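You operate a simulated robot arm through the tools that you are given. There is no shell and no other tool. Be economical: measure what you need, move in short steps, check, and stop when the job is done.

You run a simulated two-armed robot. Do the job below in one go: nothing can be reset, and whatever is moved stays where it is left.

Task
Hold the black tray on the top of the island table steady with one hand, lift the folded grey rag out of it with the other and set it down on the top of the island table.

The check looks at the end state, three seconds after you hand in, the way a careful person would. Anything else that was tipped, shoved, dropped, spilled or broken makes it a failure.

Robot
Two 7-joint arms with two-finger parallel grippers on one trunk, on a base that drives. Base frame: it is fixed to the floor where the robot stands at the start and does not move with it; the origin is under the middle of the robot, x ahead of it, y to its left, z up. Readings come in cm, degrees, newtons and seconds.
The left shoulder is at the start at [7, 17.7, 95.2], the right one opposite. With the tool pointing down near the work surface each hand reaches from about 10 to 72 cm from the robot's upright axis, wherever it stands, measured 20 degrees to its own side. Places, roughly: top of the island table [80, 10, 80]. Payload 3.43 kg a hand.
The TCP of each hand is the grasp point between the finger pads, 3 cm short of the fingertips. In the tool frame z runs along the fingers and y along their closing line. The gripper opens to 9.4 cm. The fingers are 2.8 cm wide and 1 cm thick; the gripper's body (5 by 9.6 cm) begins 5.5 cm behind the TCP.
Orientation is told as [roll, pitch, yaw] about the base's x, y, z axes, in that order, counted from this pose: with the fingers straight down and closing along the base's y, the tool's x points along the base's -x, its y along +y and its z along -z.

Tools
- The arms move only by the tool servo_tool. It takes "left_plan", "right_plan" or both (then of equal length, played together; a hand with none holds still); each is a list of rows, each a list of 7 numbers: the opening, from 0 (shut) to 1 (fully open), then the shift along the base's x, y, z in cm, then the turn, a rotation vector about the base's x, y, z in degrees. In form: [[hand, x, y, z, wx, wy, wz], ...]. A call has 1 to 8 rows; each row is the pose to reach, as a shift and turn from the pose commanded when the call began. Each row takes 0.2 s and may step no farther than 5 cm and 8.6 degrees from the row before; otherwise, or with a gripper value out of range, the whole call is refused. A pose out of reach is approached as far as the arm can. The call stops where the force on the tool passes 40 N (or 10 N more than at its start, if that is more) or the arm is blocked; 0.2 s more then pass. The fingers move at their own pace (about 15.3 cm/s each) and stop on an object; they squeeze with about 34 N. The grip force told is the motor's: it shows also when the fingers shut on nothing. Time passes only in rows, and 0.2 s behind the last, so rows that repeat a pose let the fingers close. It gives the time, the measured TCP pose, the force on the tool (base axes), the opening and the grip force at its end, in the units of the frame above (readings bear some noise), with the torque about the TCP (base axes, N m) and any sound that the robot's microphone picked up.
- Cameras (640 x 400 px; columns grow to the right, rows downward): "scene" is now at [14.12, -1.07, 128.88]; the picture's right is [-0.11, -0.99, 0.00], its down [-0.38, 0.04, -0.92] and it looks along [0.92, -0.10, -0.38] (base axes); focal length 265 px, centre (320, 200). "left" rides on the left gripper at [7.6, -1.4, -10.2] in its tool frame; the picture's right is [0.18, 0.98, 0.00], its down [-0.75, 0.14, -0.64] and it looks along [-0.63, 0.12, 0.77] (tool axes); focal length 243 px, centre (320, 200). "right" rides on the right gripper at [7.6, 1.4, -10.2] in its tool frame; the picture's right is [-0.18, 0.98, 0.00], its down [-0.75, -0.14, -0.64] and it looks along [-0.63, -0.12, 0.77] (tool axes); focal length 243 px, centre (320, 200).
- grab_frame(camera): a new picture of that camera. It takes no simulated time.
- lift_body(by): slides the trunk up (or, below 0, down) by that many cm; the arms and the scene camera ride with it, the base frame stays. It gives what a move gives, with no picture.
- drive_base(legs): drives the robot by 1 to 6 legs, each [ahead, turn to the left] in cm and degrees, along the robot's own axes; the way and the turn of a leg run together, so that a leg with both is an arc; at most 150 cm and 180 degrees a leg. The arms and the cameras ride along, it lands a little off, and it stops where it bumps. It gives what a move gives.
- head_to(pan, tilt): turns the head with the scene camera to pan (to the left, within 86 degrees either way) and tilt (down, from -29 to 69), counted from straight ahead of the robot. It gives what a move gives.
- locate(camera, pixels): for up to 12 pixels [column, row] of the newest picture of that camera ("zoom" is the newest enlarged one), the place [x, y, z] in the base frame of the surface seen there, good to about 0.2 cm. It takes no simulated time.
- close_up(camera, box): a new picture of the part [left, top, right, bottom] of that camera's present view, enlarged. It takes no simulated time.
- hand_in(): hands the job in; it is judged then, once.

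Go step by step. Measure first, check grasps and placings, and put right what went wrong. The budget is 80 turns and 70 pictures, counting those below and the enlarged ones. Unless the task says otherwise, let go and move clear before handing in, and close with one line.

The tools are called after "Call:" as a command line: name --argument value ..., lists and objects as JSON in quotes. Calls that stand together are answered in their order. servo_tool: Moves the arms, as the interface text tells. Its arguments: {"type":"object","properties":{"left_plan":{"type":"array","items":{"type":"array","items":{"type":"number"}}},"right_plan":{"type":"array","items":{"type":"array","items":{"type":"number"}}}},"required":[]} The other tools are called the same way: lift_body (by) slides the trunk up or down; drive_base (legs) drives the base; head_to (pan, tilt) turns the head that bears the scene camera; grab_frame (camera) takes a picture; locate (camera, pixels) gives the place of the surface under pixels of a picture; close_up (camera, box) takes an enlarged picture of a part of a camera's view; hand_in () hands the job in.

At the start:

```text
t: 0.0
left_tool_pos: [56.68, 14.99, 111.3]
left_orientation: [-0.1, 0.0, 0.0]
left_ft_force: [0.8, 0.0, 0.4]
left_moment: [0.0, -0.01, -0.01]
left_finger_gap: 9.4
left_gripper_force: 0.1
right_tool_pos: [52.84, -21.72, 116.91]
right_orientation: [0.0, -0.1, 0.0]
right_ft_force: [-0.3, 0.2, 0.0]
right_moment: [-0.03, 0.0, -0.02]
right_finger_gap: 9.42
right_gripper_force: 0.1
trunk travel left (down, up): [-53.2, 30.8]
robot x, y, heading: [0.22, -0.25, 0.1]
head pan, tilt: [-6.4, 22.6]
```

scene: 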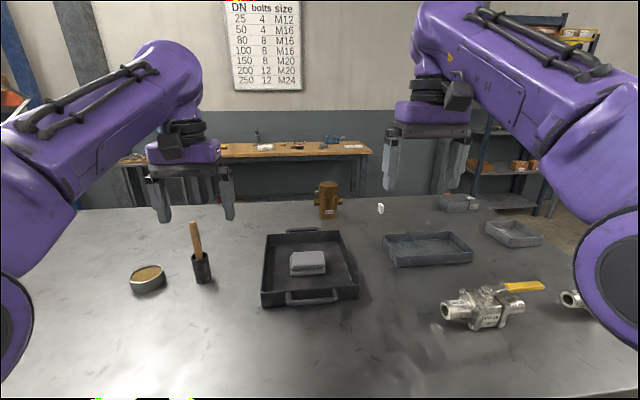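
right: 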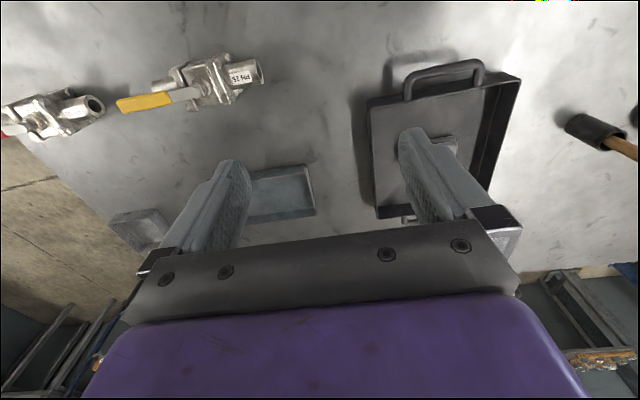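
left: 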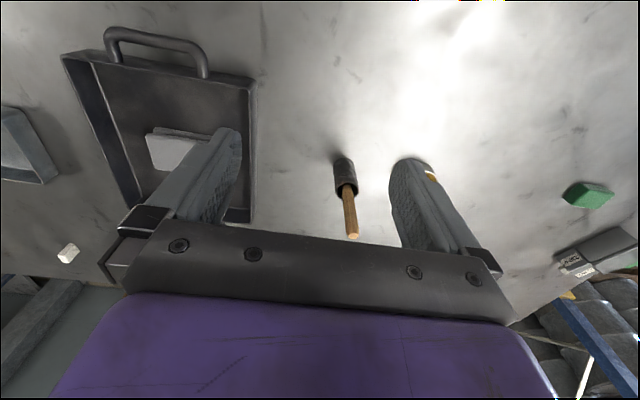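

The scene shows the tray spanning about (262-358, 230-305) with the rag at (308,263) and handles at (312,298) and (305,231). I'll enlarge that area to measure.

Call:
close_up --camera "scene" --box '[240, 215, 380, 315]'

Call:
locate --camera "scene" --pixels '[[262, 304], [358, 296], [265, 236], [341, 231], [312, 301], [308, 258], [290, 274], [326, 272], [293, 254], [322, 251], [280, 285], [230, 330]]'

```text
4.00 times, centred on (310, 265) of scene
```

zoom: 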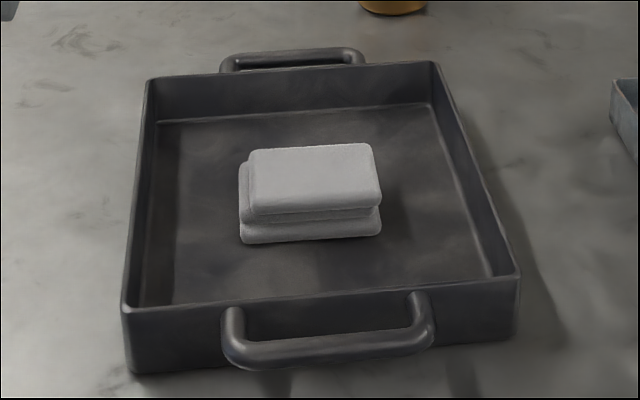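

```text
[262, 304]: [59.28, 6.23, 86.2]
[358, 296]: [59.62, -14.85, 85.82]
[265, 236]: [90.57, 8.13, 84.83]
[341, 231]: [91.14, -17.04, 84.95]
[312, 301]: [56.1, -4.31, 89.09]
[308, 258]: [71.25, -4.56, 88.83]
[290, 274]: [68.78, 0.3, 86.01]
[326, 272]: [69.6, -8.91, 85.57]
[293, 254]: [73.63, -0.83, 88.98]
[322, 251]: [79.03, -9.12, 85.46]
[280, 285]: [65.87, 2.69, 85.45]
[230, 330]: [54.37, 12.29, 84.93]
```

The rag sits near the tray's centre, top at z≈88.9, and the near handle is at about x=56, z=89. I'll measure the details on the enlarged picture.

Call:
locate --camera "zoom" --pixels '[[252, 152], [368, 148], [260, 210], [376, 200], [242, 240], [380, 230], [128, 300], [516, 272], [152, 82], [434, 66], [242, 352], [420, 338]]'

Call:
locate --camera "zoom" --pixels '[[330, 347], [330, 336], [330, 357], [238, 315], [420, 300], [140, 190], [480, 180], [330, 292], [165, 180], [460, 170], [300, 270], [290, 54]]'

```text
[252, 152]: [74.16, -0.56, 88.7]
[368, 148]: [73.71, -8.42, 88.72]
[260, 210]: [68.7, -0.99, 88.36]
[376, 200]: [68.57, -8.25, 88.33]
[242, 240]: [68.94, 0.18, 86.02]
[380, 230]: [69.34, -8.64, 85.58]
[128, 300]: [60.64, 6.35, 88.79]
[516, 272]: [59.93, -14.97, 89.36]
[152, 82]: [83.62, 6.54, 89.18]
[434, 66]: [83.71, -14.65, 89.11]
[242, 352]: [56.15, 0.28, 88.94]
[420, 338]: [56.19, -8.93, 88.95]
```

```text
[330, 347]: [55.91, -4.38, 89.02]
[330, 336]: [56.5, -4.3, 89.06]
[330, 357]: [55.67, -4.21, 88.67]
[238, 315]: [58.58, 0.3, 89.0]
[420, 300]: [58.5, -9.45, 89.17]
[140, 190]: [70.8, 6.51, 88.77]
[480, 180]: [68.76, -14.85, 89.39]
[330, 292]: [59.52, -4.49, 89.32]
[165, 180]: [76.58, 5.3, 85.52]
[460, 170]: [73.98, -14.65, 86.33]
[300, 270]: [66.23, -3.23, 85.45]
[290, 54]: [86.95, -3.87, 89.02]
```

The tray spans x 59.5–84, y −15–6.6 with its rim at z 89.2. The rag spans x 68.5–74.2, y −8.6–0.2, top at 88.9. Reach is marginal, so I'll look down for the table's near edge before driving a bit closer.

Call:
head_to --pan 0 --tilt 50

Call:
grab_frame --camera "scene"

Call:
locate --camera "scene" --pixels '[[320, 300], [320, 330], [320, 360], [320, 390], [150, 330], [480, 330]]'

```text
t: 0.9
left_tool_pos: [56.72, 14.81, 111.38]
left_orientation: [0.0, 0.1, 0.0]
left_ft_force: [0.7, -0.5, -0.4]
left_moment: [0.03, 0.01, 0.01]
left_finger_gap: 9.41
left_gripper_force: 0.1
right_tool_pos: [52.86, -21.71, 116.98]
right_orientation: [0.0, -0.1, 0.0]
right_ft_force: [0.2, 0.2, 0.8]
right_moment: [-0.02, 0.0, 0.0]
right_finger_gap: 9.43
right_gripper_force: 0.1
trunk travel left (down, up): [-53.2, 30.8]
robot x, y, heading: [0.02, -0.01, -0.3]
head pan, tilt: [0.0, 50.0]
```

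```text
65 pictures are left
```

scene: 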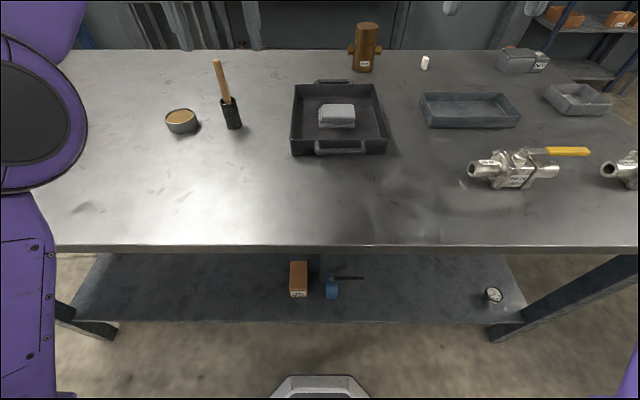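

```text
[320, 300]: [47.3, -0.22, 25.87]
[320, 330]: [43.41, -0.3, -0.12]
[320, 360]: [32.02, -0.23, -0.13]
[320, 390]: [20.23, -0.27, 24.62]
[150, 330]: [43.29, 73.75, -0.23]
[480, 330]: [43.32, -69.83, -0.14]
```

The table edge is at row 245 and the robot's front at row 380, so there is room. I'll locate the edge, the cup with the tall handle (220,65)–(232,125), the valve, and the free spot at (400,200).

Call:
locate --camera "scene" --pixels '[[320, 242], [320, 375], [217, 62], [232, 105], [234, 127], [181, 120], [470, 170], [510, 180], [400, 200], [320, 314], [380, 195]]'

Call:
drive_base --legs '[[8, 0]]'

```text
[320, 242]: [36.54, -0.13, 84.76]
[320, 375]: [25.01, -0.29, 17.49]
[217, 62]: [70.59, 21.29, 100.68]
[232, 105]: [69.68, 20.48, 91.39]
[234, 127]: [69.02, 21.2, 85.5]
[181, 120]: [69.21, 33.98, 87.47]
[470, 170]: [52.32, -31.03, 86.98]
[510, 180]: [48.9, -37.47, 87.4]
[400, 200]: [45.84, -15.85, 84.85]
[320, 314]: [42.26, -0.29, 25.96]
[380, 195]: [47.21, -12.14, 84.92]
```

```text
t: 2.0
left_tool_pos: [65.01, 14.79, 111.3]
left_orientation: [0.0, 0.0, 0.0]
left_ft_force: [0.3, 0.5, -0.6]
left_moment: [-0.01, 0.0, -0.02]
left_finger_gap: 9.39
left_gripper_force: 0.0
right_tool_pos: [60.9, -21.9, 117.11]
right_orientation: [0.1, -0.1, -0.1]
right_ft_force: [0.1, 0.0, 0.2]
right_moment: [0.0, 0.0, -0.02]
right_finger_gap: 9.38
right_gripper_force: 0.0
trunk travel left (down, up): [-53.2, 30.8]
robot x, y, heading: [8.47, 0.48, -0.3]
head pan, tilt: [0.0, 50.0]
```

Base moved 8 cm. Now the left hand goes above the tray's left wall (x≈65, y≈6.3), gripper partly open, and the right hand starts turning by 90° high up.

Call:
servo_tool --left_plan '[[0.6, 0, -2, -1, 0, 0, 0], [0.5, 0, -4, -3, 0, 0, 0], [0.4, 0, -6, -6, 0, 0, 0], [0.4, 0, -8.4, -9, 0, 0, 0], [0.4, 0, -8.4, -12, 0, 0, 0], [0.4, 0, -8.4, -14, 0, 0, 0], [0.4, 0, -8.4, -14, 0, 0, 0], [0.4, 0, -8.4, -14, 0, 0, 0]]' --right_plan '[[1, 0, 0, 0, 0, 0, 8], [1, 0, 0, 0, 0, 0, 16], [1, 0, 0, 0, 0, 0, 24], [1, 0, 0, 0, 0, 0, 32], [1, 0, 0, 0, 0, 0, 40], [1, 0, 0, 0, 0, 0, 48], [1, 0, 0, 0, 0, 0, 56], [1, 0, 0, 0, 0, 0, 64]]'

Call:
grab_frame --camera "left"

Call:
grab_frame --camera "scene"

```text
t: 3.8
left_tool_pos: [65.06, 6.66, 97.26]
left_orientation: [0.0, -0.2, -0.1]
left_ft_force: [1.2, -0.3, -0.1]
left_moment: [0.0, 0.02, 0.0]
left_finger_gap: 3.73
left_gripper_force: 0.2
right_tool_pos: [60.85, -21.89, 117.02]
right_orientation: [0.0, -0.2, 64.0]
right_ft_force: [0.0, 0.0, -0.2]
right_moment: [-0.04, 0.0, 0.02]
right_finger_gap: 9.41
right_gripper_force: 0.0
trunk travel left (down, up): [-53.2, 30.8]
robot x, y, heading: [8.33, 0.03, -0.1]
head pan, tilt: [0.0, 50.0]
```

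```text
64 pictures are left
```

left: 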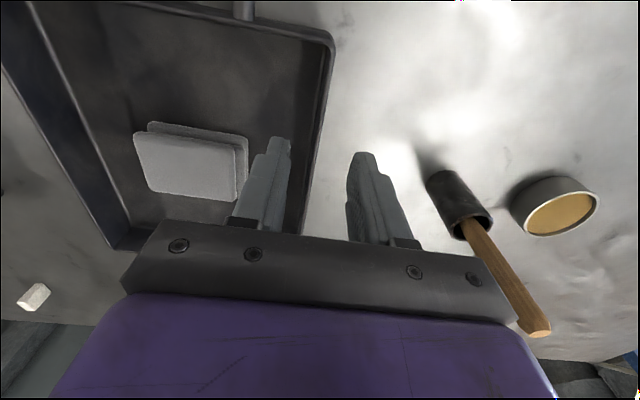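

```text
63 pictures are left
```

scene: 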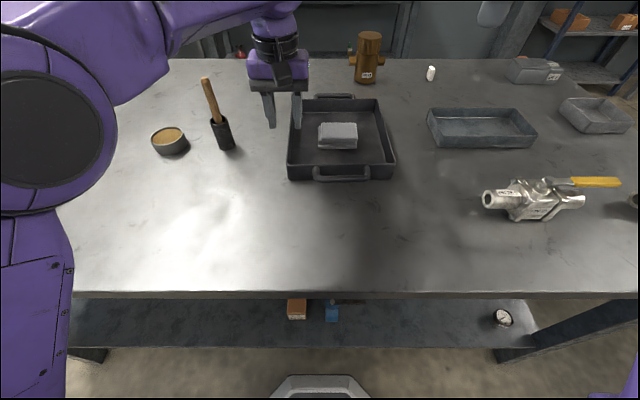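

The left fingers straddle the left wall, seen at column ~325 in the left view. I'll enlarge the rim to find its centre line.

Call:
close_up --camera "left" --box '[240, 20, 400, 120]'

Call:
close_up --camera "left" --box '[240, 120, 400, 220]'

Call:
locate --camera "left" --pixels '[[321, 110], [324, 110], [326, 110], [328, 110], [330, 110], [314, 150], [316, 150], [318, 150], [320, 150]]'

```text
4.00 times, centred on (320, 70) of left
```

zoom: 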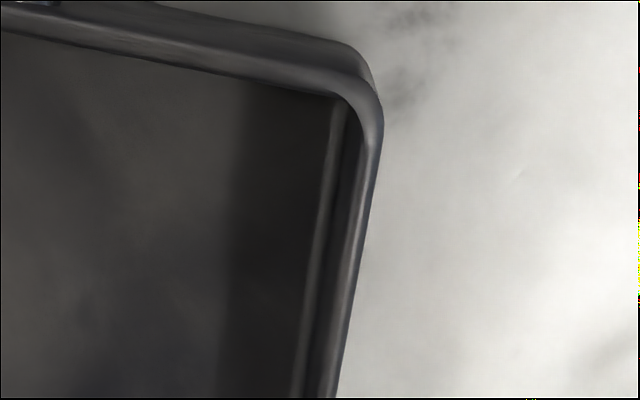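

```text
4.00 times, centred on (320, 170) of left
```

zoom: 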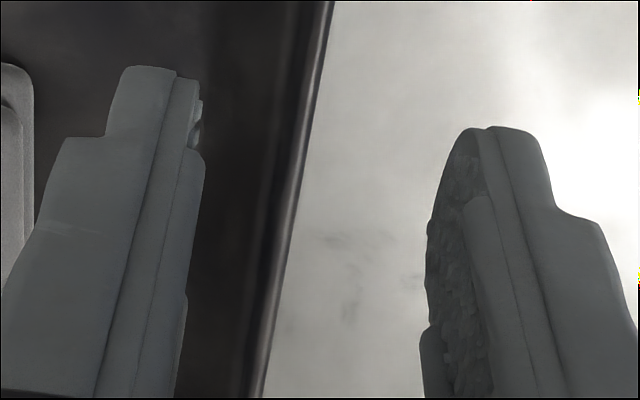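

```text
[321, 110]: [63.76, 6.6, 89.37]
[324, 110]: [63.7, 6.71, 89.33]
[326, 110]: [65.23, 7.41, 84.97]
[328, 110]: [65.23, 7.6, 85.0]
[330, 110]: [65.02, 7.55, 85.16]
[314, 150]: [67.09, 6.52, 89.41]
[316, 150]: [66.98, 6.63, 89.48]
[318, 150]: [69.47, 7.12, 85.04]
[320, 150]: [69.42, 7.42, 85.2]
```

The rim's outer edge is at y≈6.7 and its centre ≈6.5, so the TCP is almost aligned. I'll go down 7.2 cm with the wall between the fingers, while the right hand finishes its turn.

Call:
servo_tool --left_plan '[[0.4, 0, -0.1, -2, 0, 0, 0], [0.4, 0, -0.1, -4, 0, 0, 0], [0.4, 0, -0.1, -6, 0, 0, 0], [0.4, 0, -0.1, -7.2, 0, 0, 0], [0.4, 0, -0.1, -7.2, 0, 0, 0]]' --right_plan '[[1, 0, 0, 0, 0, 0, 8], [1, 0, 0, 0, 0, 0, 16], [1, 0, 0, 0, 0, 0, 24], [1, 0, 0, 0, 0, 0, 26], [1, 0, 0, 0, 0, 0, 26]]'

Call:
close_up --camera "left" --box '[200, 100, 440, 250]'

```text
t: 5.0
left_tool_pos: [64.81, 6.23, 90.05]
left_orientation: [0.0, 0.0, -0.2]
left_ft_force: [0.0, -0.6, -0.1]
left_moment: [0.02, 0.03, -0.02]
left_finger_gap: 3.78
left_gripper_force: 0.2
right_tool_pos: [60.99, -21.93, 117.05]
right_orientation: [0.0, -0.1, 89.9]
right_ft_force: [-0.6, 0.6, -0.2]
right_moment: [0.04, 0.02, -0.04]
right_finger_gap: 9.41
right_gripper_force: 0.0
trunk travel left (down, up): [-53.2, 30.8]
robot x, y, heading: [8.48, 0.08, -0.2]
head pan, tilt: [0.0, 50.0]
```

```text
2.67 times, centred on (320, 175) of left
```

zoom: 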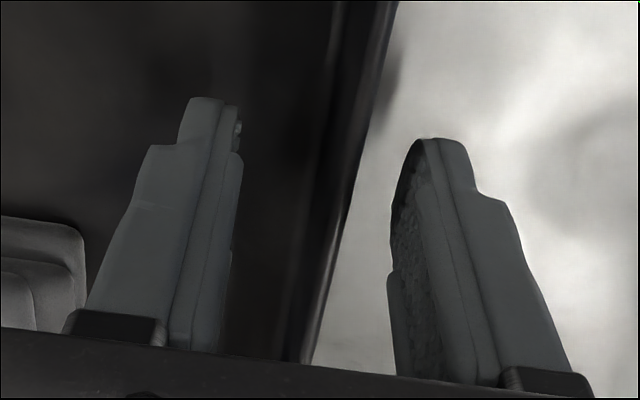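

The wall is between the fingers but looks slightly nearer the right-hand (outer) finger. I'll relocate the rim to centre.

Call:
locate --camera "zoom" --pixels '[[345, 170], [338, 170], [330, 170], [325, 230], [318, 230], [312, 230], [335, 230], [235, 170], [395, 170]]'

```text
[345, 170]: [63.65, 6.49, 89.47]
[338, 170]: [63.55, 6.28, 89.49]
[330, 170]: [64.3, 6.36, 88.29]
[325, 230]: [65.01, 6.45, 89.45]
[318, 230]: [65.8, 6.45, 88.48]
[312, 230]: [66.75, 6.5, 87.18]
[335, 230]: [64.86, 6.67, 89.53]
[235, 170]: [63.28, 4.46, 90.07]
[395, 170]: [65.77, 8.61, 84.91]
```

The wall runs y≈6.3–6.7, so I'll shift by +0.2 and close on it in stages.

Call:
servo_tool --left_plan '[[0.4, 0, 0.2, 0, 0, 0, 0], [0.25, 0, 0.2, 0, 0, 0, 0], [0.15, 0, 0.2, 0, 0, 0, 0], [0.1, 0, 0.2, 0, 0, 0, 0], [0.05, 0, 0.2, 0, 0, 0, 0], [0, 0, 0.2, 0, 0, 0, 0], [0, 0, 0.2, 0, 0, 0, 0]]'

Call:
grab_frame --camera "scene"

Call:
grab_frame --camera "right"

```text
t: 6.6
left_tool_pos: [64.68, 6.49, 90.05]
left_orientation: [0.1, -0.1, -0.2]
left_ft_force: [1.3, 0.2, 1.1]
left_moment: [0.0, -0.12, 0.04]
left_finger_gap: 0.35
left_gripper_force: 33.7
right_tool_pos: [60.9, -21.77, 117.02]
right_orientation: [0.1, -0.1, 89.8]
right_ft_force: [0.0, 1.1, -0.3]
right_moment: [0.01, -0.02, -0.01]
right_finger_gap: 9.41
right_gripper_force: 0.1
trunk travel left (down, up): [-53.2, 30.8]
robot x, y, heading: [8.05, 0.13, -0.1]
head pan, tilt: [0.0, 50.0]
```

```text
59 pictures are left
```

scene: 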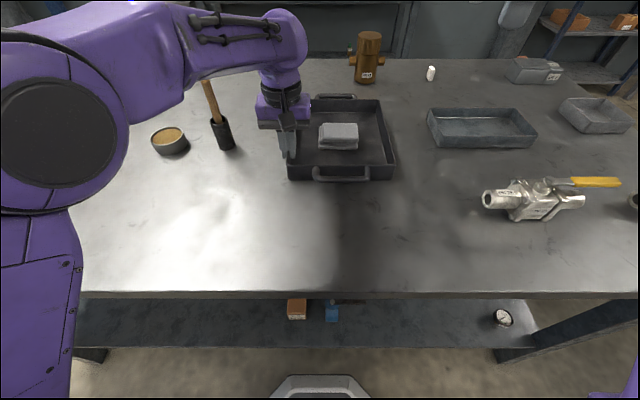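

```text
58 pictures are left
```

right: 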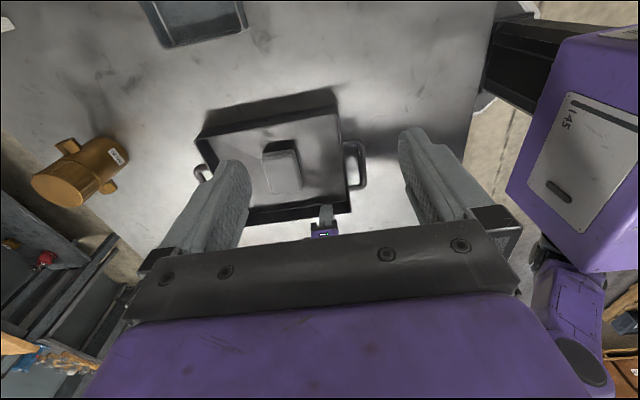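

The left hand holds the tray wall (gap 0.35 cm, 33.7 N) and the tray hasn't moved. The right hand now goes above the rag, to about (71.4, −5, 99).

Call:
servo_tool --right_plan '[[1, 2, 2.5, -3, 0, 0, 0], [1, 4, 5, -6, 0, 0, 0], [1, 6, 7.5, -9, 0, 0, 0], [1, 8, 10, -12, 0, 0, 0], [1, 9.5, 13, -15, 0, 0, 0], [1, 10.5, 15.5, -17, 0, 0, 0], [1, 10.5, 16.8, -18, 0, 0, 0], [1, 10.5, 16.8, -18, 0, 0, 0]]'

Call:
grab_frame --camera "right"

Call:
grab_frame --camera "scene"

```text
t: 8.4
left_tool_pos: [64.72, 6.43, 90.14]
left_orientation: [0.1, -0.1, -0.1]
left_ft_force: [0.8, 0.6, 1.8]
left_moment: [0.03, 0.07, 0.03]
left_finger_gap: 0.35
left_gripper_force: 33.5
right_tool_pos: [70.95, -7.06, 98.47]
right_orientation: [-0.1, -0.1, 89.8]
right_ft_force: [0.0, 0.7, -0.4]
right_moment: [0.01, 0.0, -0.01]
right_finger_gap: 9.41
right_gripper_force: 0.0
right hand out of reach, approached as far as the arm can: row 5, 6, 7, 8
trunk travel left (down, up): [-53.2, 30.8]
robot x, y, heading: [7.83, -0.26, -0.1]
head pan, tilt: [0.0, 50.0]
```

```text
57 pictures are left
```

right: 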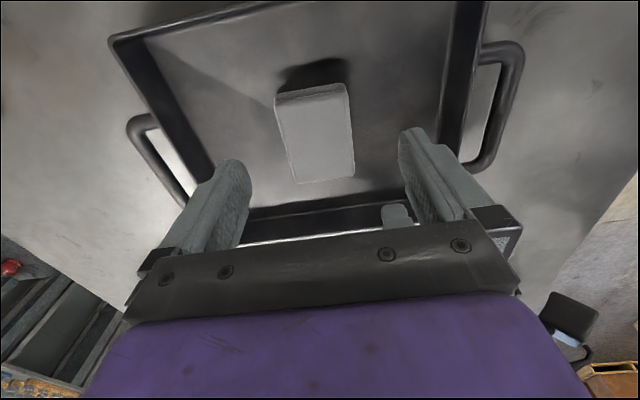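

```text
56 pictures are left
```

scene: 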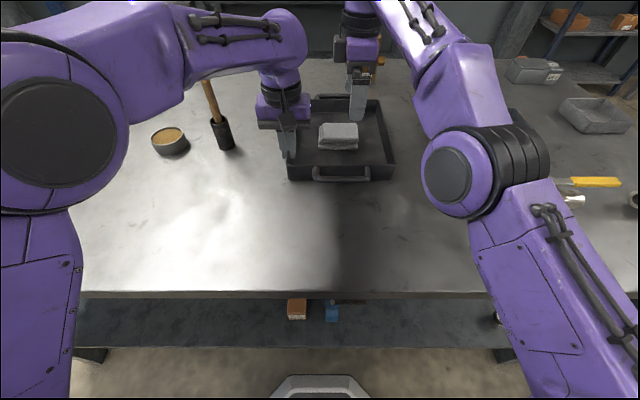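

The right hand stopped short at y≈−7 ("out of reach" from row 5). I'll test whether a lower height, then a slightly smaller yaw, brings it to y≈−5, keeping the tips above the rim (z 89.4).

Call:
servo_tool --right_plan '[[1, 0, 0, -2, 0, 0, 0], [1, 0, 0, -4, 0, 0, 0], [1, 0, 0, -4, 0, 0, 0]]'

```text
t: 9.2
left_tool_pos: [64.71, 6.49, 90.04]
left_orientation: [0.0, -0.1, 0.0]
left_ft_force: [-0.7, 0.8, 0.9]
left_moment: [-0.01, -0.02, 0.05]
left_finger_gap: 0.34
left_gripper_force: 33.9
right_tool_pos: [71.04, -7.11, 94.56]
right_orientation: [0.0, -0.1, 89.9]
right_ft_force: [-0.3, -0.6, 0.0]
right_moment: [-0.01, 0.04, 0.01]
right_finger_gap: 9.4
right_gripper_force: 0.1
trunk travel left (down, up): [-53.2, 30.8]
robot x, y, heading: [7.69, -0.23, -0.3]
head pan, tilt: [0.0, 50.0]
```

No refusal at z 94.6, but still y −7.1. I'll command +2 in y here, without changing yaw first.

Call:
servo_tool --right_plan '[[1, 0.2, 1, 0, 0, 0, 0], [1, 0.3, 2, 0, 0, 0, 0], [1, 0.3, 2, 0, 0, 0, -4], [1, 0.3, 2, 0, 0, 0, -8], [1, 0.3, 2, 0, 0, 0, -8]]'

```text
t: 10.4
left_tool_pos: [64.74, 6.46, 89.97]
left_orientation: [0.1, -0.1, -0.2]
left_ft_force: [-1.3, 0.8, 0.6]
left_moment: [0.0, -0.02, 0.04]
left_finger_gap: 0.36
left_gripper_force: 34.4
right_tool_pos: [71.31, -4.98, 94.44]
right_orientation: [0.0, 0.0, 81.7]
right_ft_force: [-0.6, 0.1, -0.2]
right_moment: [-0.01, 0.0, 0.03]
right_finger_gap: 9.38
right_gripper_force: 0.0
trunk travel left (down, up): [-53.2, 30.8]
robot x, y, heading: [8.02, 0.02, -0.2]
head pan, tilt: [0.0, 50.0]
```

Now at (71.3, −5.0) with yaw 82 and no reach complaint. I'll restore the yaw to ~89 to match the rag.

Call:
servo_tool --right_plan '[[1, 0.1, 0.2, 0, 0, 0, 4], [1, 0.1, 0.2, 0, 0, 0, 7.5], [1, 0.1, 0.2, 0, 0, 0, 7.5]]'

Call:
grab_frame --camera "right"

Call:
grab_frame --camera "scene"

Call:
grab_frame --camera "left"

```text
t: 11.2
left_tool_pos: [64.79, 6.48, 90.21]
left_orientation: [0.0, -0.1, -0.1]
left_ft_force: [0.0, -0.9, 1.3]
left_moment: [0.01, 0.03, 0.03]
left_finger_gap: 0.39
left_gripper_force: 34.7
right_tool_pos: [71.31, -4.85, 94.36]
right_orientation: [0.0, -0.2, 89.4]
right_ft_force: [0.4, -0.3, 0.0]
right_moment: [0.01, -0.01, -0.03]
right_finger_gap: 9.38
right_gripper_force: 0.0
trunk travel left (down, up): [-53.2, 30.8]
robot x, y, heading: [8.2, -0.16, -0.1]
head pan, tilt: [0.0, 50.0]
```

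```text
55 pictures are left
```

right: 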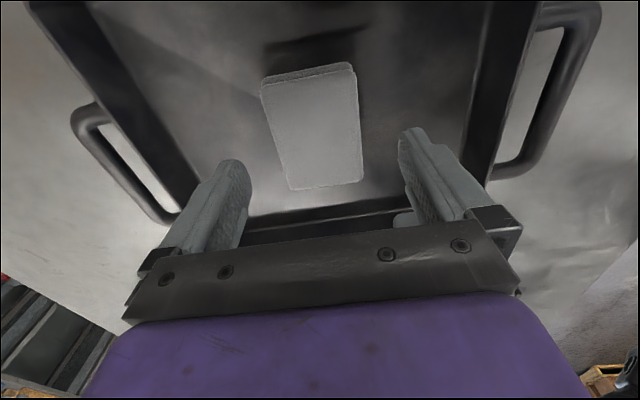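

```text
54 pictures are left
```

scene: 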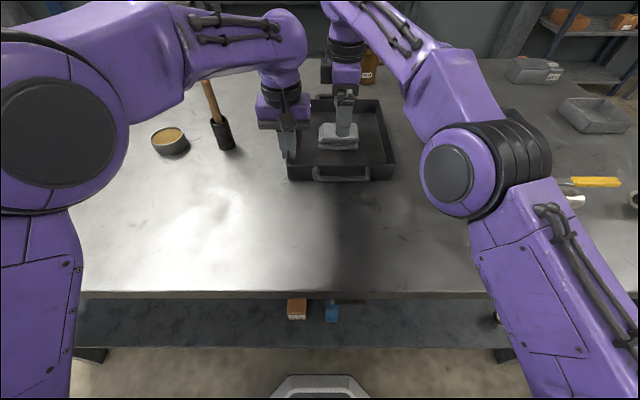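

```text
53 pictures are left
```

left: 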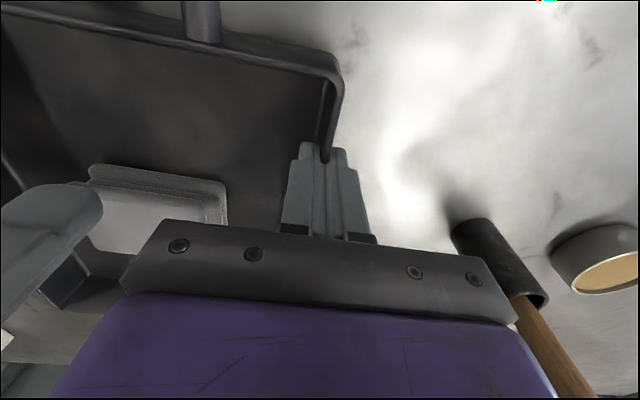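

The right fingers are on either side of the rag (view columns 215–425, rag 262–362). I'll locate its edges to centre before going down.

Call:
locate --camera "right" --pixels '[[270, 100], [354, 85], [282, 150], [360, 140], [292, 186], [360, 180], [320, 130], [320, 160]]'

```text
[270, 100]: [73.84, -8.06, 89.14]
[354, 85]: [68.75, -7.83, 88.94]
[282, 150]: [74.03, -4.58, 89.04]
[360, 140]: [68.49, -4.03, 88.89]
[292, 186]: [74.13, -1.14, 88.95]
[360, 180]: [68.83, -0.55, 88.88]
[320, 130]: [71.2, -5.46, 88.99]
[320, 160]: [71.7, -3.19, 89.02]
```

The rag's centre is at (71.3, −4.3), well aligned. I'll go down 5.2 cm (tips at ~86.1, floor 85.4) with the fingers open.

Call:
servo_tool --right_plan '[[1, 0, 0, -1.5, 0, 0, 0], [1, 0, 0.1, -3, 0, 0, 0], [1, 0, 0.2, -4.2, 0, 0, 0], [1, 0, 0.2, -5.2, 0, 0, 0], [1, 0, 0.2, -5.2, 0, 0, 0]]'

Call:
grab_frame --camera "right"

```text
t: 12.4
left_tool_pos: [64.72, 6.4, 90.18]
left_orientation: [0.0, -0.1, -0.1]
left_ft_force: [-0.3, -0.2, 1.1]
left_moment: [0.0, 0.05, 0.0]
left_finger_gap: 0.35
left_gripper_force: 33.9
right_tool_pos: [71.29, -4.74, 89.22]
right_orientation: [0.1, -0.1, 89.3]
right_ft_force: [0.2, 0.2, -0.3]
right_moment: [0.02, -0.01, -0.01]
right_finger_gap: 9.41
right_gripper_force: 0.1
trunk travel left (down, up): [-53.2, 30.8]
robot x, y, heading: [8.14, -0.13, -0.3]
head pan, tilt: [0.0, 50.0]
```

```text
52 pictures are left
```

right: 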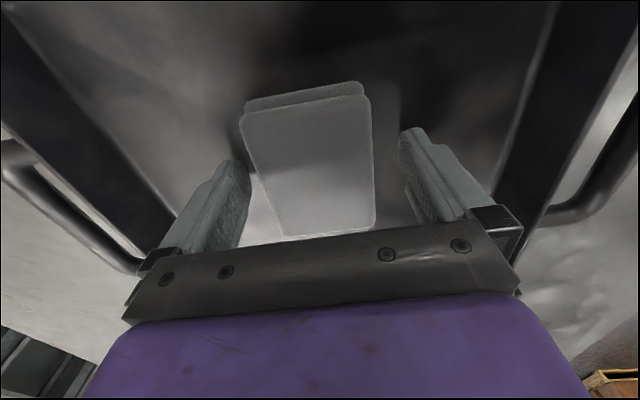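

The fingers straddle the rag without contact. I'll close and then raise it a little in the same call.

Call:
servo_tool --right_plan '[[0.7, 0, 0, 0, 0, 0, 0], [0.55, 0, 0, 0, 0, 0, 0], [0.4, 0, 0, 0, 0, 0, 0], [0.2, 0, 0, 0, 0, 0, 0], [0, 0, 0, 0, 0, 0, 0], [0, 0, 0, 0, 0, 0, 0]]'

```text
t: 13.8
left_tool_pos: [64.69, 6.52, 90.2]
left_orientation: [0.0, -0.1, -0.1]
left_ft_force: [0.9, -0.7, 0.0]
left_moment: [0.0, -0.07, 0.04]
left_finger_gap: 0.38
left_gripper_force: 34.4
right_tool_pos: [71.43, -4.65, 89.29]
right_orientation: [-0.1, -0.1, 89.3]
right_ft_force: [0.3, 0.3, 3.2]
right_moment: [0.0, -0.02, -0.06]
right_finger_gap: 6.8
right_gripper_force: 33.8
trunk travel left (down, up): [-53.2, 30.8]
robot x, y, heading: [7.95, 0.04, 0.1]
head pan, tilt: [0.0, 50.0]
```

The rag is gripped (gap 6.8 cm, 33.8 N). Lifting slowly.

Call:
servo_tool --right_plan '[[0, 0, 0, 0.5, 0, 0, 0], [0, 0, 0, 1.5, 0, 0, 0], [0, 0, 0, 3, 0, 0, 0], [0, 0, 0, 5, 0, 0, 0], [0, 0, 0, 7, 0, 0, 0], [0, 0, 0, 7, 0, 0, 0]]'

Call:
grab_frame --camera "scene"

Call:
grab_frame --camera "right"

```text
t: 15.2
left_tool_pos: [64.75, 6.5, 90.01]
left_orientation: [0.0, -0.1, -0.1]
left_ft_force: [-0.9, 1.0, -0.3]
left_moment: [0.02, -0.02, 0.02]
left_finger_gap: 0.36
left_gripper_force: 33.6
right_tool_pos: [71.22, -5.1, 96.08]
right_orientation: [-0.1, -0.2, 89.4]
right_ft_force: [-1.0, -0.8, 0.0]
right_moment: [0.01, -0.02, -0.01]
right_finger_gap: 0.0
right_gripper_force: 32.8
right hand out of reach, approached as far as the arm can: row 5, 6
trunk travel left (down, up): [-53.2, 30.8]
robot x, y, heading: [7.71, 0.07, -0.0]
head pan, tilt: [0.0, 50.0]
```

```text
51 pictures are left
```

scene: 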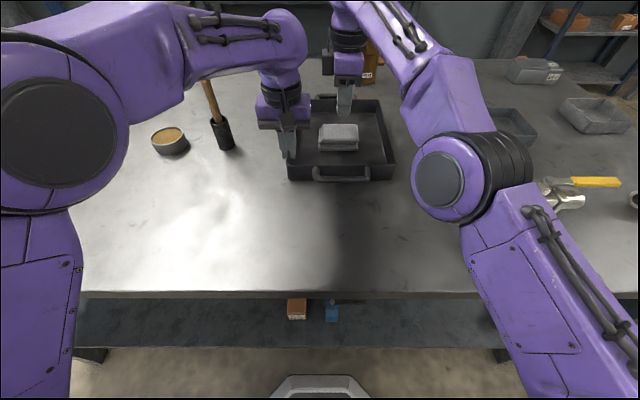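

```text
50 pictures are left
```

right: 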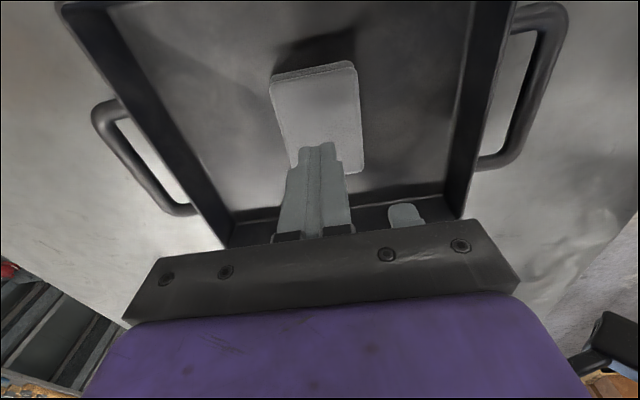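

The rag slipped out: the gap went to 0 and it's still in the tray. I'll inspect its shape and position closely.

Call:
close_up --camera "scene" --box '[280, 95, 408, 175]'

Call:
locate --camera "zoom" --pixels '[[200, 150], [385, 145], [210, 200], [385, 195], [205, 260], [385, 255], [205, 230], [300, 215], [300, 250], [300, 130], [300, 170], [170, 255]]'

Call:
close_up --camera "left" --box '[0, 120, 240, 270]'

```text
5.00 times, centred on (344, 135) of scene
```

zoom: 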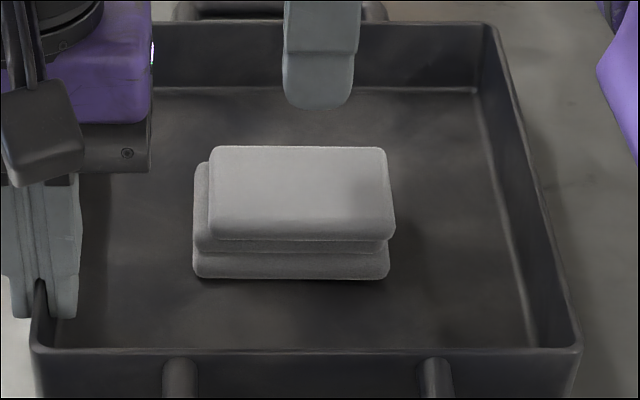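

```text
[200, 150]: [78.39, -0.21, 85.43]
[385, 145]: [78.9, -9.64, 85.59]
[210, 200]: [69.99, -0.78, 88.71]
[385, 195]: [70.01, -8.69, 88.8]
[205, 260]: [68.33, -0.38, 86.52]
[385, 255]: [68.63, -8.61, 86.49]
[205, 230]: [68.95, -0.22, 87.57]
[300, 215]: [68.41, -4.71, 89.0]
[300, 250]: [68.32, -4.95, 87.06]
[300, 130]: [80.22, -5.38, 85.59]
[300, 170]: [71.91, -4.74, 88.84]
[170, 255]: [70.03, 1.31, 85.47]
```

```text
2.67 times, centred on (120, 195) of left
```

zoom: 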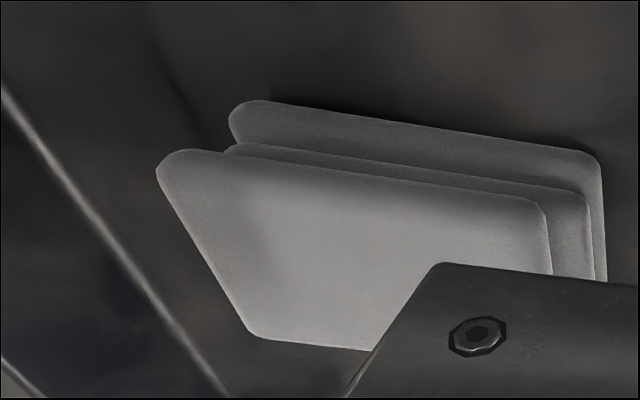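

The rag is a stack of offset layers with a wider, rounded bottom layer. The tips (z≈86.2) caught only its rounded edge and slid up. I'll reopen, check the full footprint from the right camera, and grip lower.

Call:
servo_tool --right_plan '[[0.5, 0, 0, 0, 0, 0, 0], [1, 0, 0, 0, 0, 0, 0], [1, 0, 0, 0, 0, 0, 0], [1, 0, 0, 0, 0, 0, 0]]'

Call:
close_up --camera "right" --box '[220, 40, 412, 160]'

Call:
close_up --camera "right" --box '[220, 100, 412, 220]'

```text
t: 16.2
left_tool_pos: [64.82, 6.44, 90.04]
left_orientation: [0.0, 0.0, -0.1]
left_ft_force: [-0.4, -0.1, 0.1]
left_moment: [0.0, 0.08, 0.02]
left_finger_gap: 0.38
left_gripper_force: 33.8
right_tool_pos: [71.17, -4.99, 96.05]
right_orientation: [0.0, -0.2, 89.2]
right_ft_force: [0.1, 0.3, 0.2]
right_moment: [0.01, -0.02, 0.02]
right_finger_gap: 9.4
right_gripper_force: 0.1
trunk travel left (down, up): [-53.2, 30.8]
robot x, y, heading: [7.85, -0.36, -0.1]
head pan, tilt: [0.0, 50.0]
```

```text
3.33 times, centred on (316, 100) of right
```

zoom: 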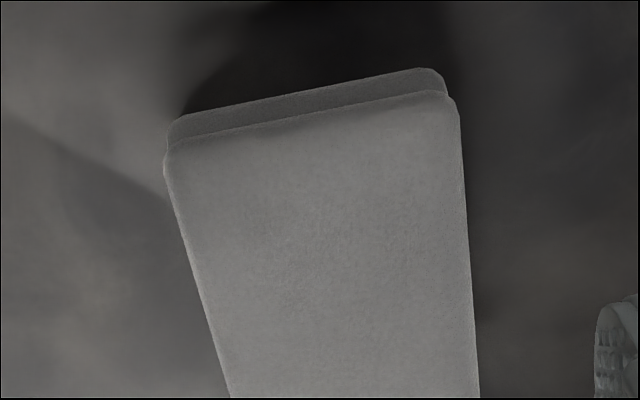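

```text
3.33 times, centred on (316, 160) of right
```

zoom: 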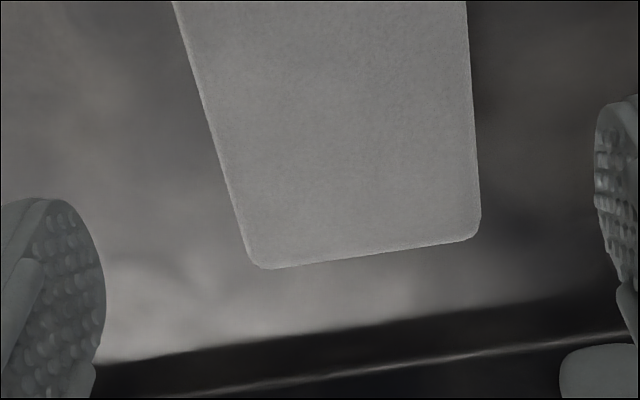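

Gripping with fingers deeper now: I'll go down in steps so the tips are ~0.2 cm above the tray floor.

Call:
servo_tool --right_plan '[[1, 0.1, 0, -2, 0, 0, 0], [1, 0.1, 0.2, -4, 0, 0, 0], [1, 0.1, 0.4, -5.5, 0, 0, 0], [1, 0.1, 0.5, -6.8, 0, 0, 0], [1, 0.1, 0.5, -7.2, 0, 0, 0], [1, 0.1, 0.5, -7.4, 0, 0, 0], [1, 0.1, 0.5, -7.4, 0, 0, 0]]'

Call:
grab_frame --camera "right"

Call:
close_up --camera "scene" --box '[280, 95, 408, 175]'

```text
t: 17.8
left_tool_pos: [64.79, 6.59, 90.02]
left_orientation: [0.0, -0.2, -0.1]
left_ft_force: [-0.7, 0.5, 0.5]
left_moment: [0.02, 0.04, 0.03]
left_finger_gap: 0.35
left_gripper_force: 34.2
right_tool_pos: [71.3, -4.53, 88.62]
right_orientation: [0.1, -0.1, 89.3]
right_ft_force: [-0.4, -1.1, 0.4]
right_moment: [-0.02, 0.03, -0.02]
right_finger_gap: 9.39
right_gripper_force: 0.0
trunk travel left (down, up): [-53.2, 30.8]
robot x, y, heading: [8.24, 0.22, -0.1]
head pan, tilt: [0.0, 50.0]
```

```text
45 pictures are left
```

right: 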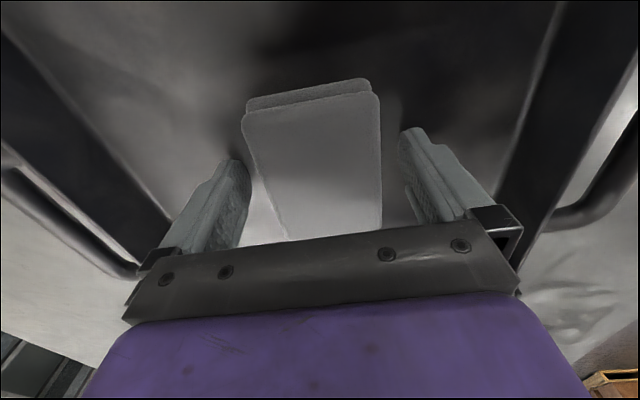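

```text
5.00 times, centred on (344, 135) of scene
```

zoom: 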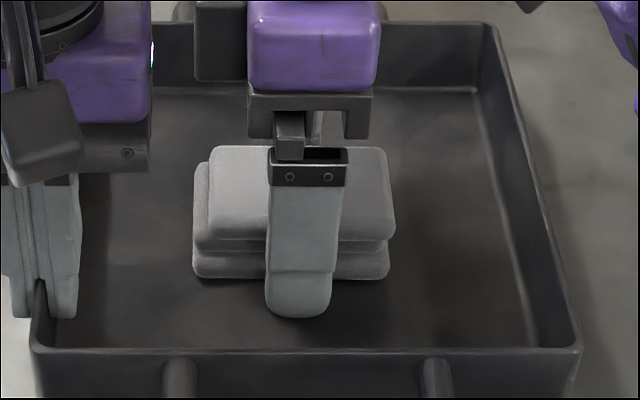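

Tips are just above the tray floor with no contact. Closing in stages and checking the gap.

Call:
servo_tool --right_plan '[[0.75, 0, 0, 0, 0, 0, 0], [0.65, 0, 0, 0, 0, 0, 0], [0.55, 0, 0, 0, 0, 0, 0], [0.4, 0, 0, 0, 0, 0, 0], [0.2, 0, 0, 0, 0, 0, 0], [0, 0, 0, 0, 0, 0, 0], [0, 0, 0, 0, 0, 0, 0], [0, 0, 0, 0, 0, 0, 0]]'

Call:
grab_frame --camera "right"

Call:
close_up --camera "scene" --box '[280, 95, 408, 175]'

```text
t: 19.6
left_tool_pos: [64.87, 6.4, 90.03]
left_orientation: [0.0, 0.0, -0.1]
left_ft_force: [-1.4, 0.5, 2.5]
left_moment: [0.01, -0.02, 0.01]
left_finger_gap: 0.36
left_gripper_force: 34.4
right_tool_pos: [71.41, -4.5, 88.75]
right_orientation: [0.1, -0.2, 89.3]
right_ft_force: [-0.6, -1.1, 0.6]
right_moment: [0.0, 0.06, -0.01]
right_finger_gap: 6.86
right_gripper_force: 34.6
trunk travel left (down, up): [-53.2, 30.8]
robot x, y, heading: [8.24, -0.29, 0.1]
head pan, tilt: [0.0, 50.0]
```

```text
43 pictures are left
```

right: 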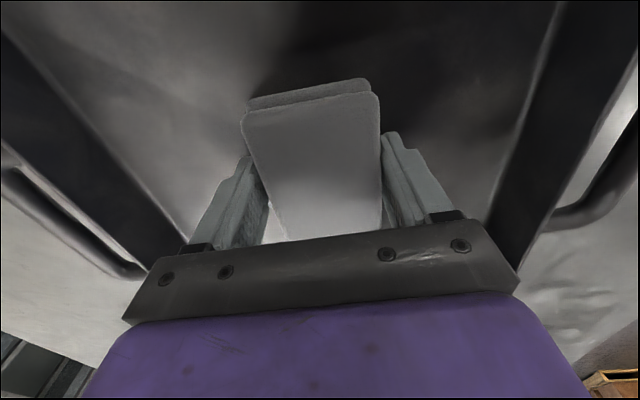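

```text
5.00 times, centred on (344, 135) of scene
```

zoom: 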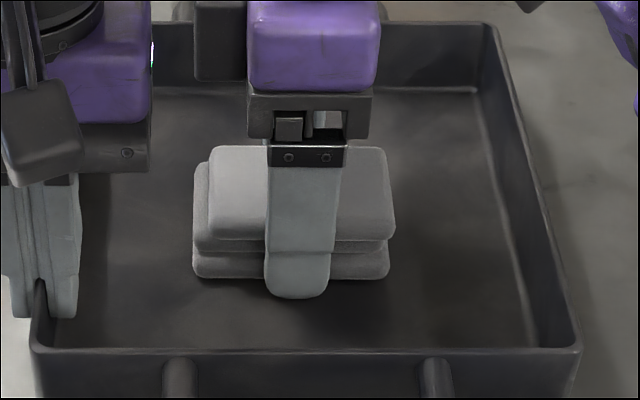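

Firm contact again (6.86 cm, 34.6 N), this time without the upward push. I'll raise by 1 cm slowly and check.

Call:
servo_tool --right_plan '[[0, 0, 0, 0.1, 0, 0, 0], [0, 0, 0, 0.3, 0, 0, 0], [0, 0, 0, 0.5, 0, 0, 0], [0, 0, 0, 0.7, 0, 0, 0], [0, 0, 0, 1.0, 0, 0, 0], [0, 0, 0, 1.0, 0, 0, 0]]'

Call:
grab_frame --camera "right"

Call:
close_up --camera "scene" --box '[280, 95, 408, 175]'

```text
t: 21.0
left_tool_pos: [64.76, 6.38, 90.25]
left_orientation: [0.0, -0.2, -0.1]
left_ft_force: [0.5, 0.6, 0.8]
left_moment: [0.04, 0.0, 0.04]
left_finger_gap: 0.35
left_gripper_force: 33.9
right_tool_pos: [71.21, -4.48, 89.64]
right_orientation: [0.0, 0.0, 89.3]
right_ft_force: [-0.2, 0.0, -1.2]
right_moment: [0.01, -0.02, -0.01]
right_finger_gap: 6.88
right_gripper_force: 34.0
trunk travel left (down, up): [-53.2, 30.8]
robot x, y, heading: [7.77, 0.06, 0.1]
head pan, tilt: [0.0, 50.0]
```

```text
41 pictures are left
```

right: 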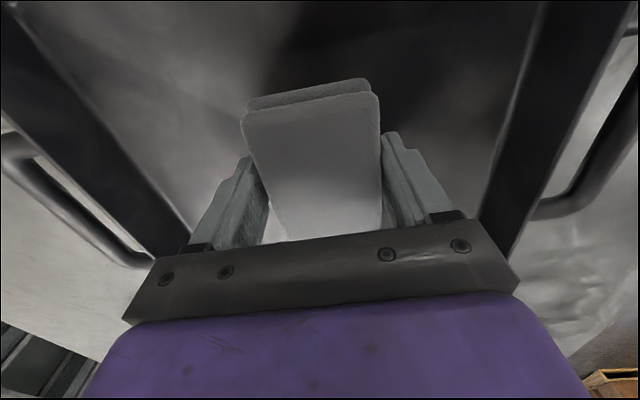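

```text
5.00 times, centred on (344, 135) of scene
```

zoom: 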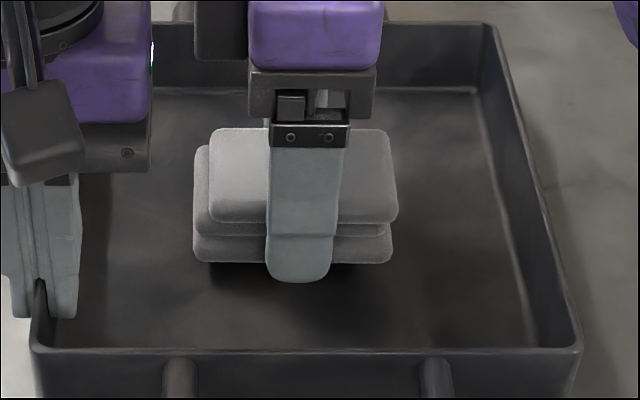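

The rag is coming up with the fingers (visible gap beneath it, row ~265). I'll raise it to TCP ≈94.6, a little slowly.

Call:
servo_tool --right_plan '[[0, 0, 0, 0.5, 0, 0, 0], [0, 0, -0.1, 1.2, 0, 0, 0], [0, -0.1, -0.2, 2, 0, 0, 0], [0, -0.2, -0.3, 2.8, 0, 0, 0], [0, -0.3, -0.4, 3.6, 0, 0, 0], [0, -0.5, -0.6, 4.4, 0, 0, 0], [0, -0.8, -0.9, 5.2, 0, 0, 0], [0, -0.8, -0.9, 5.2, 0, 0, 0]]'

Call:
grab_frame --camera "scene"

```text
t: 22.8
left_tool_pos: [64.74, 6.5, 90.07]
left_orientation: [0.0, -0.1, -0.1]
left_ft_force: [-0.2, -0.1, 1.2]
left_moment: [0.0, -0.08, 0.01]
left_finger_gap: 0.34
left_gripper_force: 33.9
right_tool_pos: [70.58, -5.47, 94.92]
right_orientation: [0.0, -0.1, 89.5]
right_ft_force: [-0.2, 0.5, -1.7]
right_moment: [-0.01, -0.01, 0.01]
right_finger_gap: 6.84
right_gripper_force: 34.7
trunk travel left (down, up): [-53.2, 30.8]
robot x, y, heading: [7.97, 0.36, 0.0]
head pan, tilt: [0.0, 50.0]
```

```text
39 pictures are left
```

scene: 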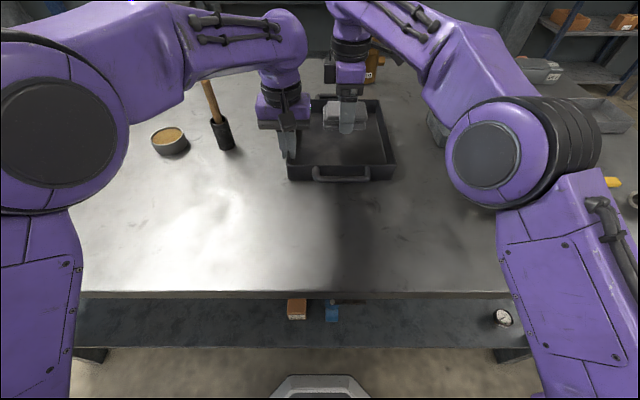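

The rag is held clear of the tray (gap 6.84, rag at (345,118)). The right elbow is now over the valve side, so I'll check its height before pulling back.

Call:
locate --camera "scene" --pixels '[[485, 155], [490, 195], [560, 150], [590, 175], [540, 130], [600, 230]]'

Call:
servo_tool --right_plan '[[0, -1.5, -1, 0.5, 0, 0, 0], [0, -3, -2, 1, 0, 0, 0], [0, -4.5, -3, 1.5, 0, 0, 0], [0, -6, -4, 2, 0, 0, 0], [0, -6, -4, 2, 0, 0, 0]]'

Call:
grab_frame --camera "scene"

Call:
locate --camera "scene" --pixels '[[485, 155], [490, 195], [560, 150], [590, 175], [540, 130], [600, 230]]'

```text
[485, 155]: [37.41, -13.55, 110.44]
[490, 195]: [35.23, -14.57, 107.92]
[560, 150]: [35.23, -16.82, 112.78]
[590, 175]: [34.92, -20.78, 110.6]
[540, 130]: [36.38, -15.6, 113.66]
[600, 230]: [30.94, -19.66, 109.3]
```

```text
t: 24.0
left_tool_pos: [64.68, 6.5, 90.06]
left_orientation: [0.0, -0.1, -0.1]
left_ft_force: [-1.0, 0.2, 0.2]
left_moment: [-0.06, 0.04, 0.01]
left_finger_gap: 0.36
left_gripper_force: 34.1
right_tool_pos: [64.57, -9.33, 96.86]
right_orientation: [-0.1, -0.1, 89.3]
right_ft_force: [0.8, 0.1, 0.1]
right_moment: [0.0, -0.02, -0.03]
right_finger_gap: 6.85
right_gripper_force: 34.2
trunk travel left (down, up): [-53.2, 30.8]
robot x, y, heading: [8.2, -0.38, -0.3]
head pan, tilt: [0.0, 50.0]
```

```text
38 pictures are left
```

scene: 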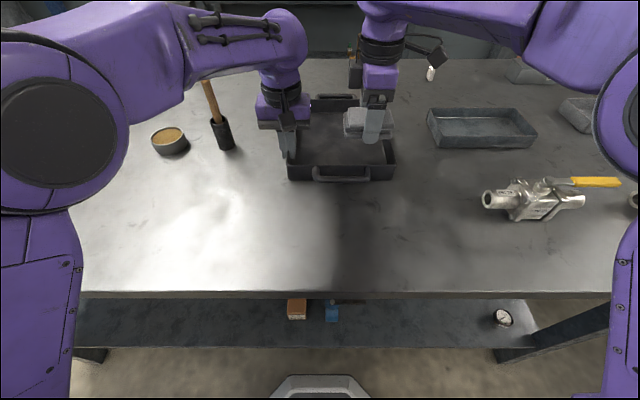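

```text
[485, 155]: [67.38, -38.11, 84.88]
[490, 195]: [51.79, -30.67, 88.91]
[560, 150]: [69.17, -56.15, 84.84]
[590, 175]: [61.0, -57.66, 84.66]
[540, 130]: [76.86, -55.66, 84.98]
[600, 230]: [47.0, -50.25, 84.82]
```

The rag is held and the elbow is high (z>107). I'll carry it to above the free patch at about (48, −18).

Call:
servo_tool --right_plan '[[0, -2.5, -1.5, 0.3, 0, 0, 0], [0, -5, -3, 0.3, 0, 0, 0], [0, -7.5, -4.5, 0.3, 0, 0, 0], [0, -10, -6, 0.3, 0, 0, 0], [0, -12.5, -7.5, 0.3, 0, 0, 0], [0, -15, -8.5, 0, 0, 0, 0], [0, -16.5, -8.7, 0, 0, 0, 0], [0, -16.5, -8.7, 0, 0, 0, 0]]'

Call:
grab_frame --camera "scene"

Call:
grab_frame --camera "right"

```text
t: 25.8
left_tool_pos: [64.77, 6.53, 89.98]
left_orientation: [0.0, -0.1, -0.2]
left_ft_force: [-0.9, -1.2, 0.5]
left_moment: [-0.05, -0.06, 0.0]
left_finger_gap: 0.37
left_gripper_force: 34.4
right_tool_pos: [48.29, -18.29, 97.04]
right_orientation: [0.0, -0.2, 89.3]
right_ft_force: [0.4, 0.6, 0.1]
right_moment: [0.0, -0.02, -0.02]
right_finger_gap: 6.83
right_gripper_force: 34.5
trunk travel left (down, up): [-53.2, 30.8]
robot x, y, heading: [8.01, 0.13, -0.2]
head pan, tilt: [0.0, 50.0]
```

```text
37 pictures are left
```

scene: 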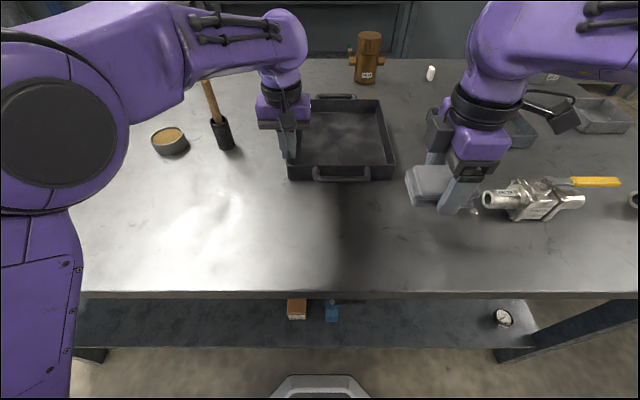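

```text
36 pictures are left
```

right: 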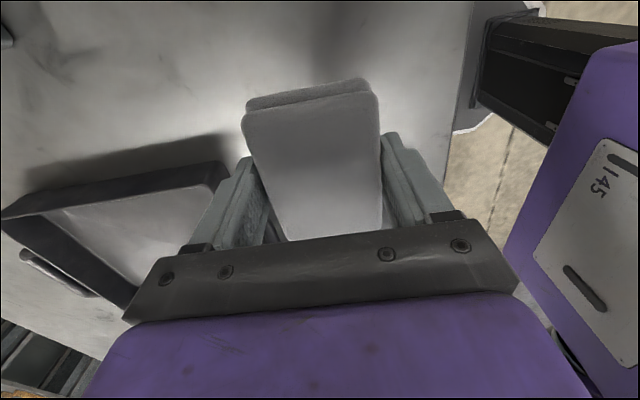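

Rag is still level in the grip. I'll shift 3 cm left to stay well off the valve and lower to just above the table (contact expected at TCP ≈88.1).

Call:
servo_tool --right_plan '[[0, 0, 1.5, -1, 0, 0, 0], [0, 0, 3, -2, 0, 0, 0], [0, 0, 3, -4, 0, 0, 0], [0, 0, 3, -6, 0, 0, 0], [0, 0, 3, -7.5, 0, 0, 0], [0, 0, 3, -8.2, 0, 0, 0], [0, 0, 3, -8.6, 0, 0, 0], [0, 0, 3, -8.6, 0, 0, 0]]'

Call:
close_up --camera "scene" --box '[340, 140, 532, 260]'

```text
t: 27.6
left_tool_pos: [64.73, 6.42, 90.11]
left_orientation: [-0.1, -0.1, -0.1]
left_ft_force: [0.4, 1.5, 0.1]
left_moment: [0.03, 0.06, -0.07]
left_finger_gap: 0.36
left_gripper_force: 33.4
right_tool_pos: [48.27, -15.12, 88.2]
right_orientation: [-0.1, 0.0, 89.3]
right_ft_force: [0.9, -0.7, -0.3]
right_moment: [-0.01, -0.01, -0.01]
right_finger_gap: 6.86
right_gripper_force: 34.4
trunk travel left (down, up): [-53.2, 30.8]
robot x, y, heading: [7.92, 0.22, 0.0]
head pan, tilt: [0.0, 50.0]
```

```text
3.33 times, centred on (436, 200) of scene
```

zoom: 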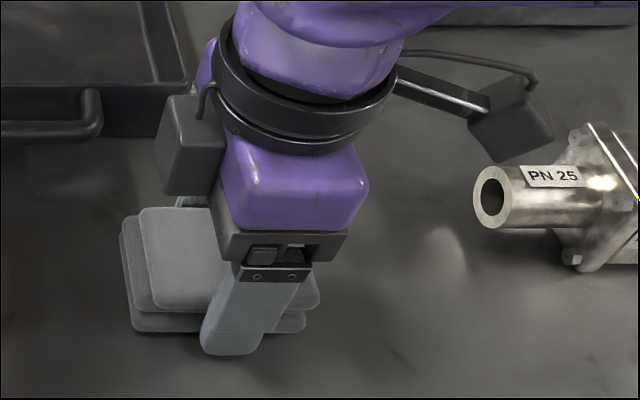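

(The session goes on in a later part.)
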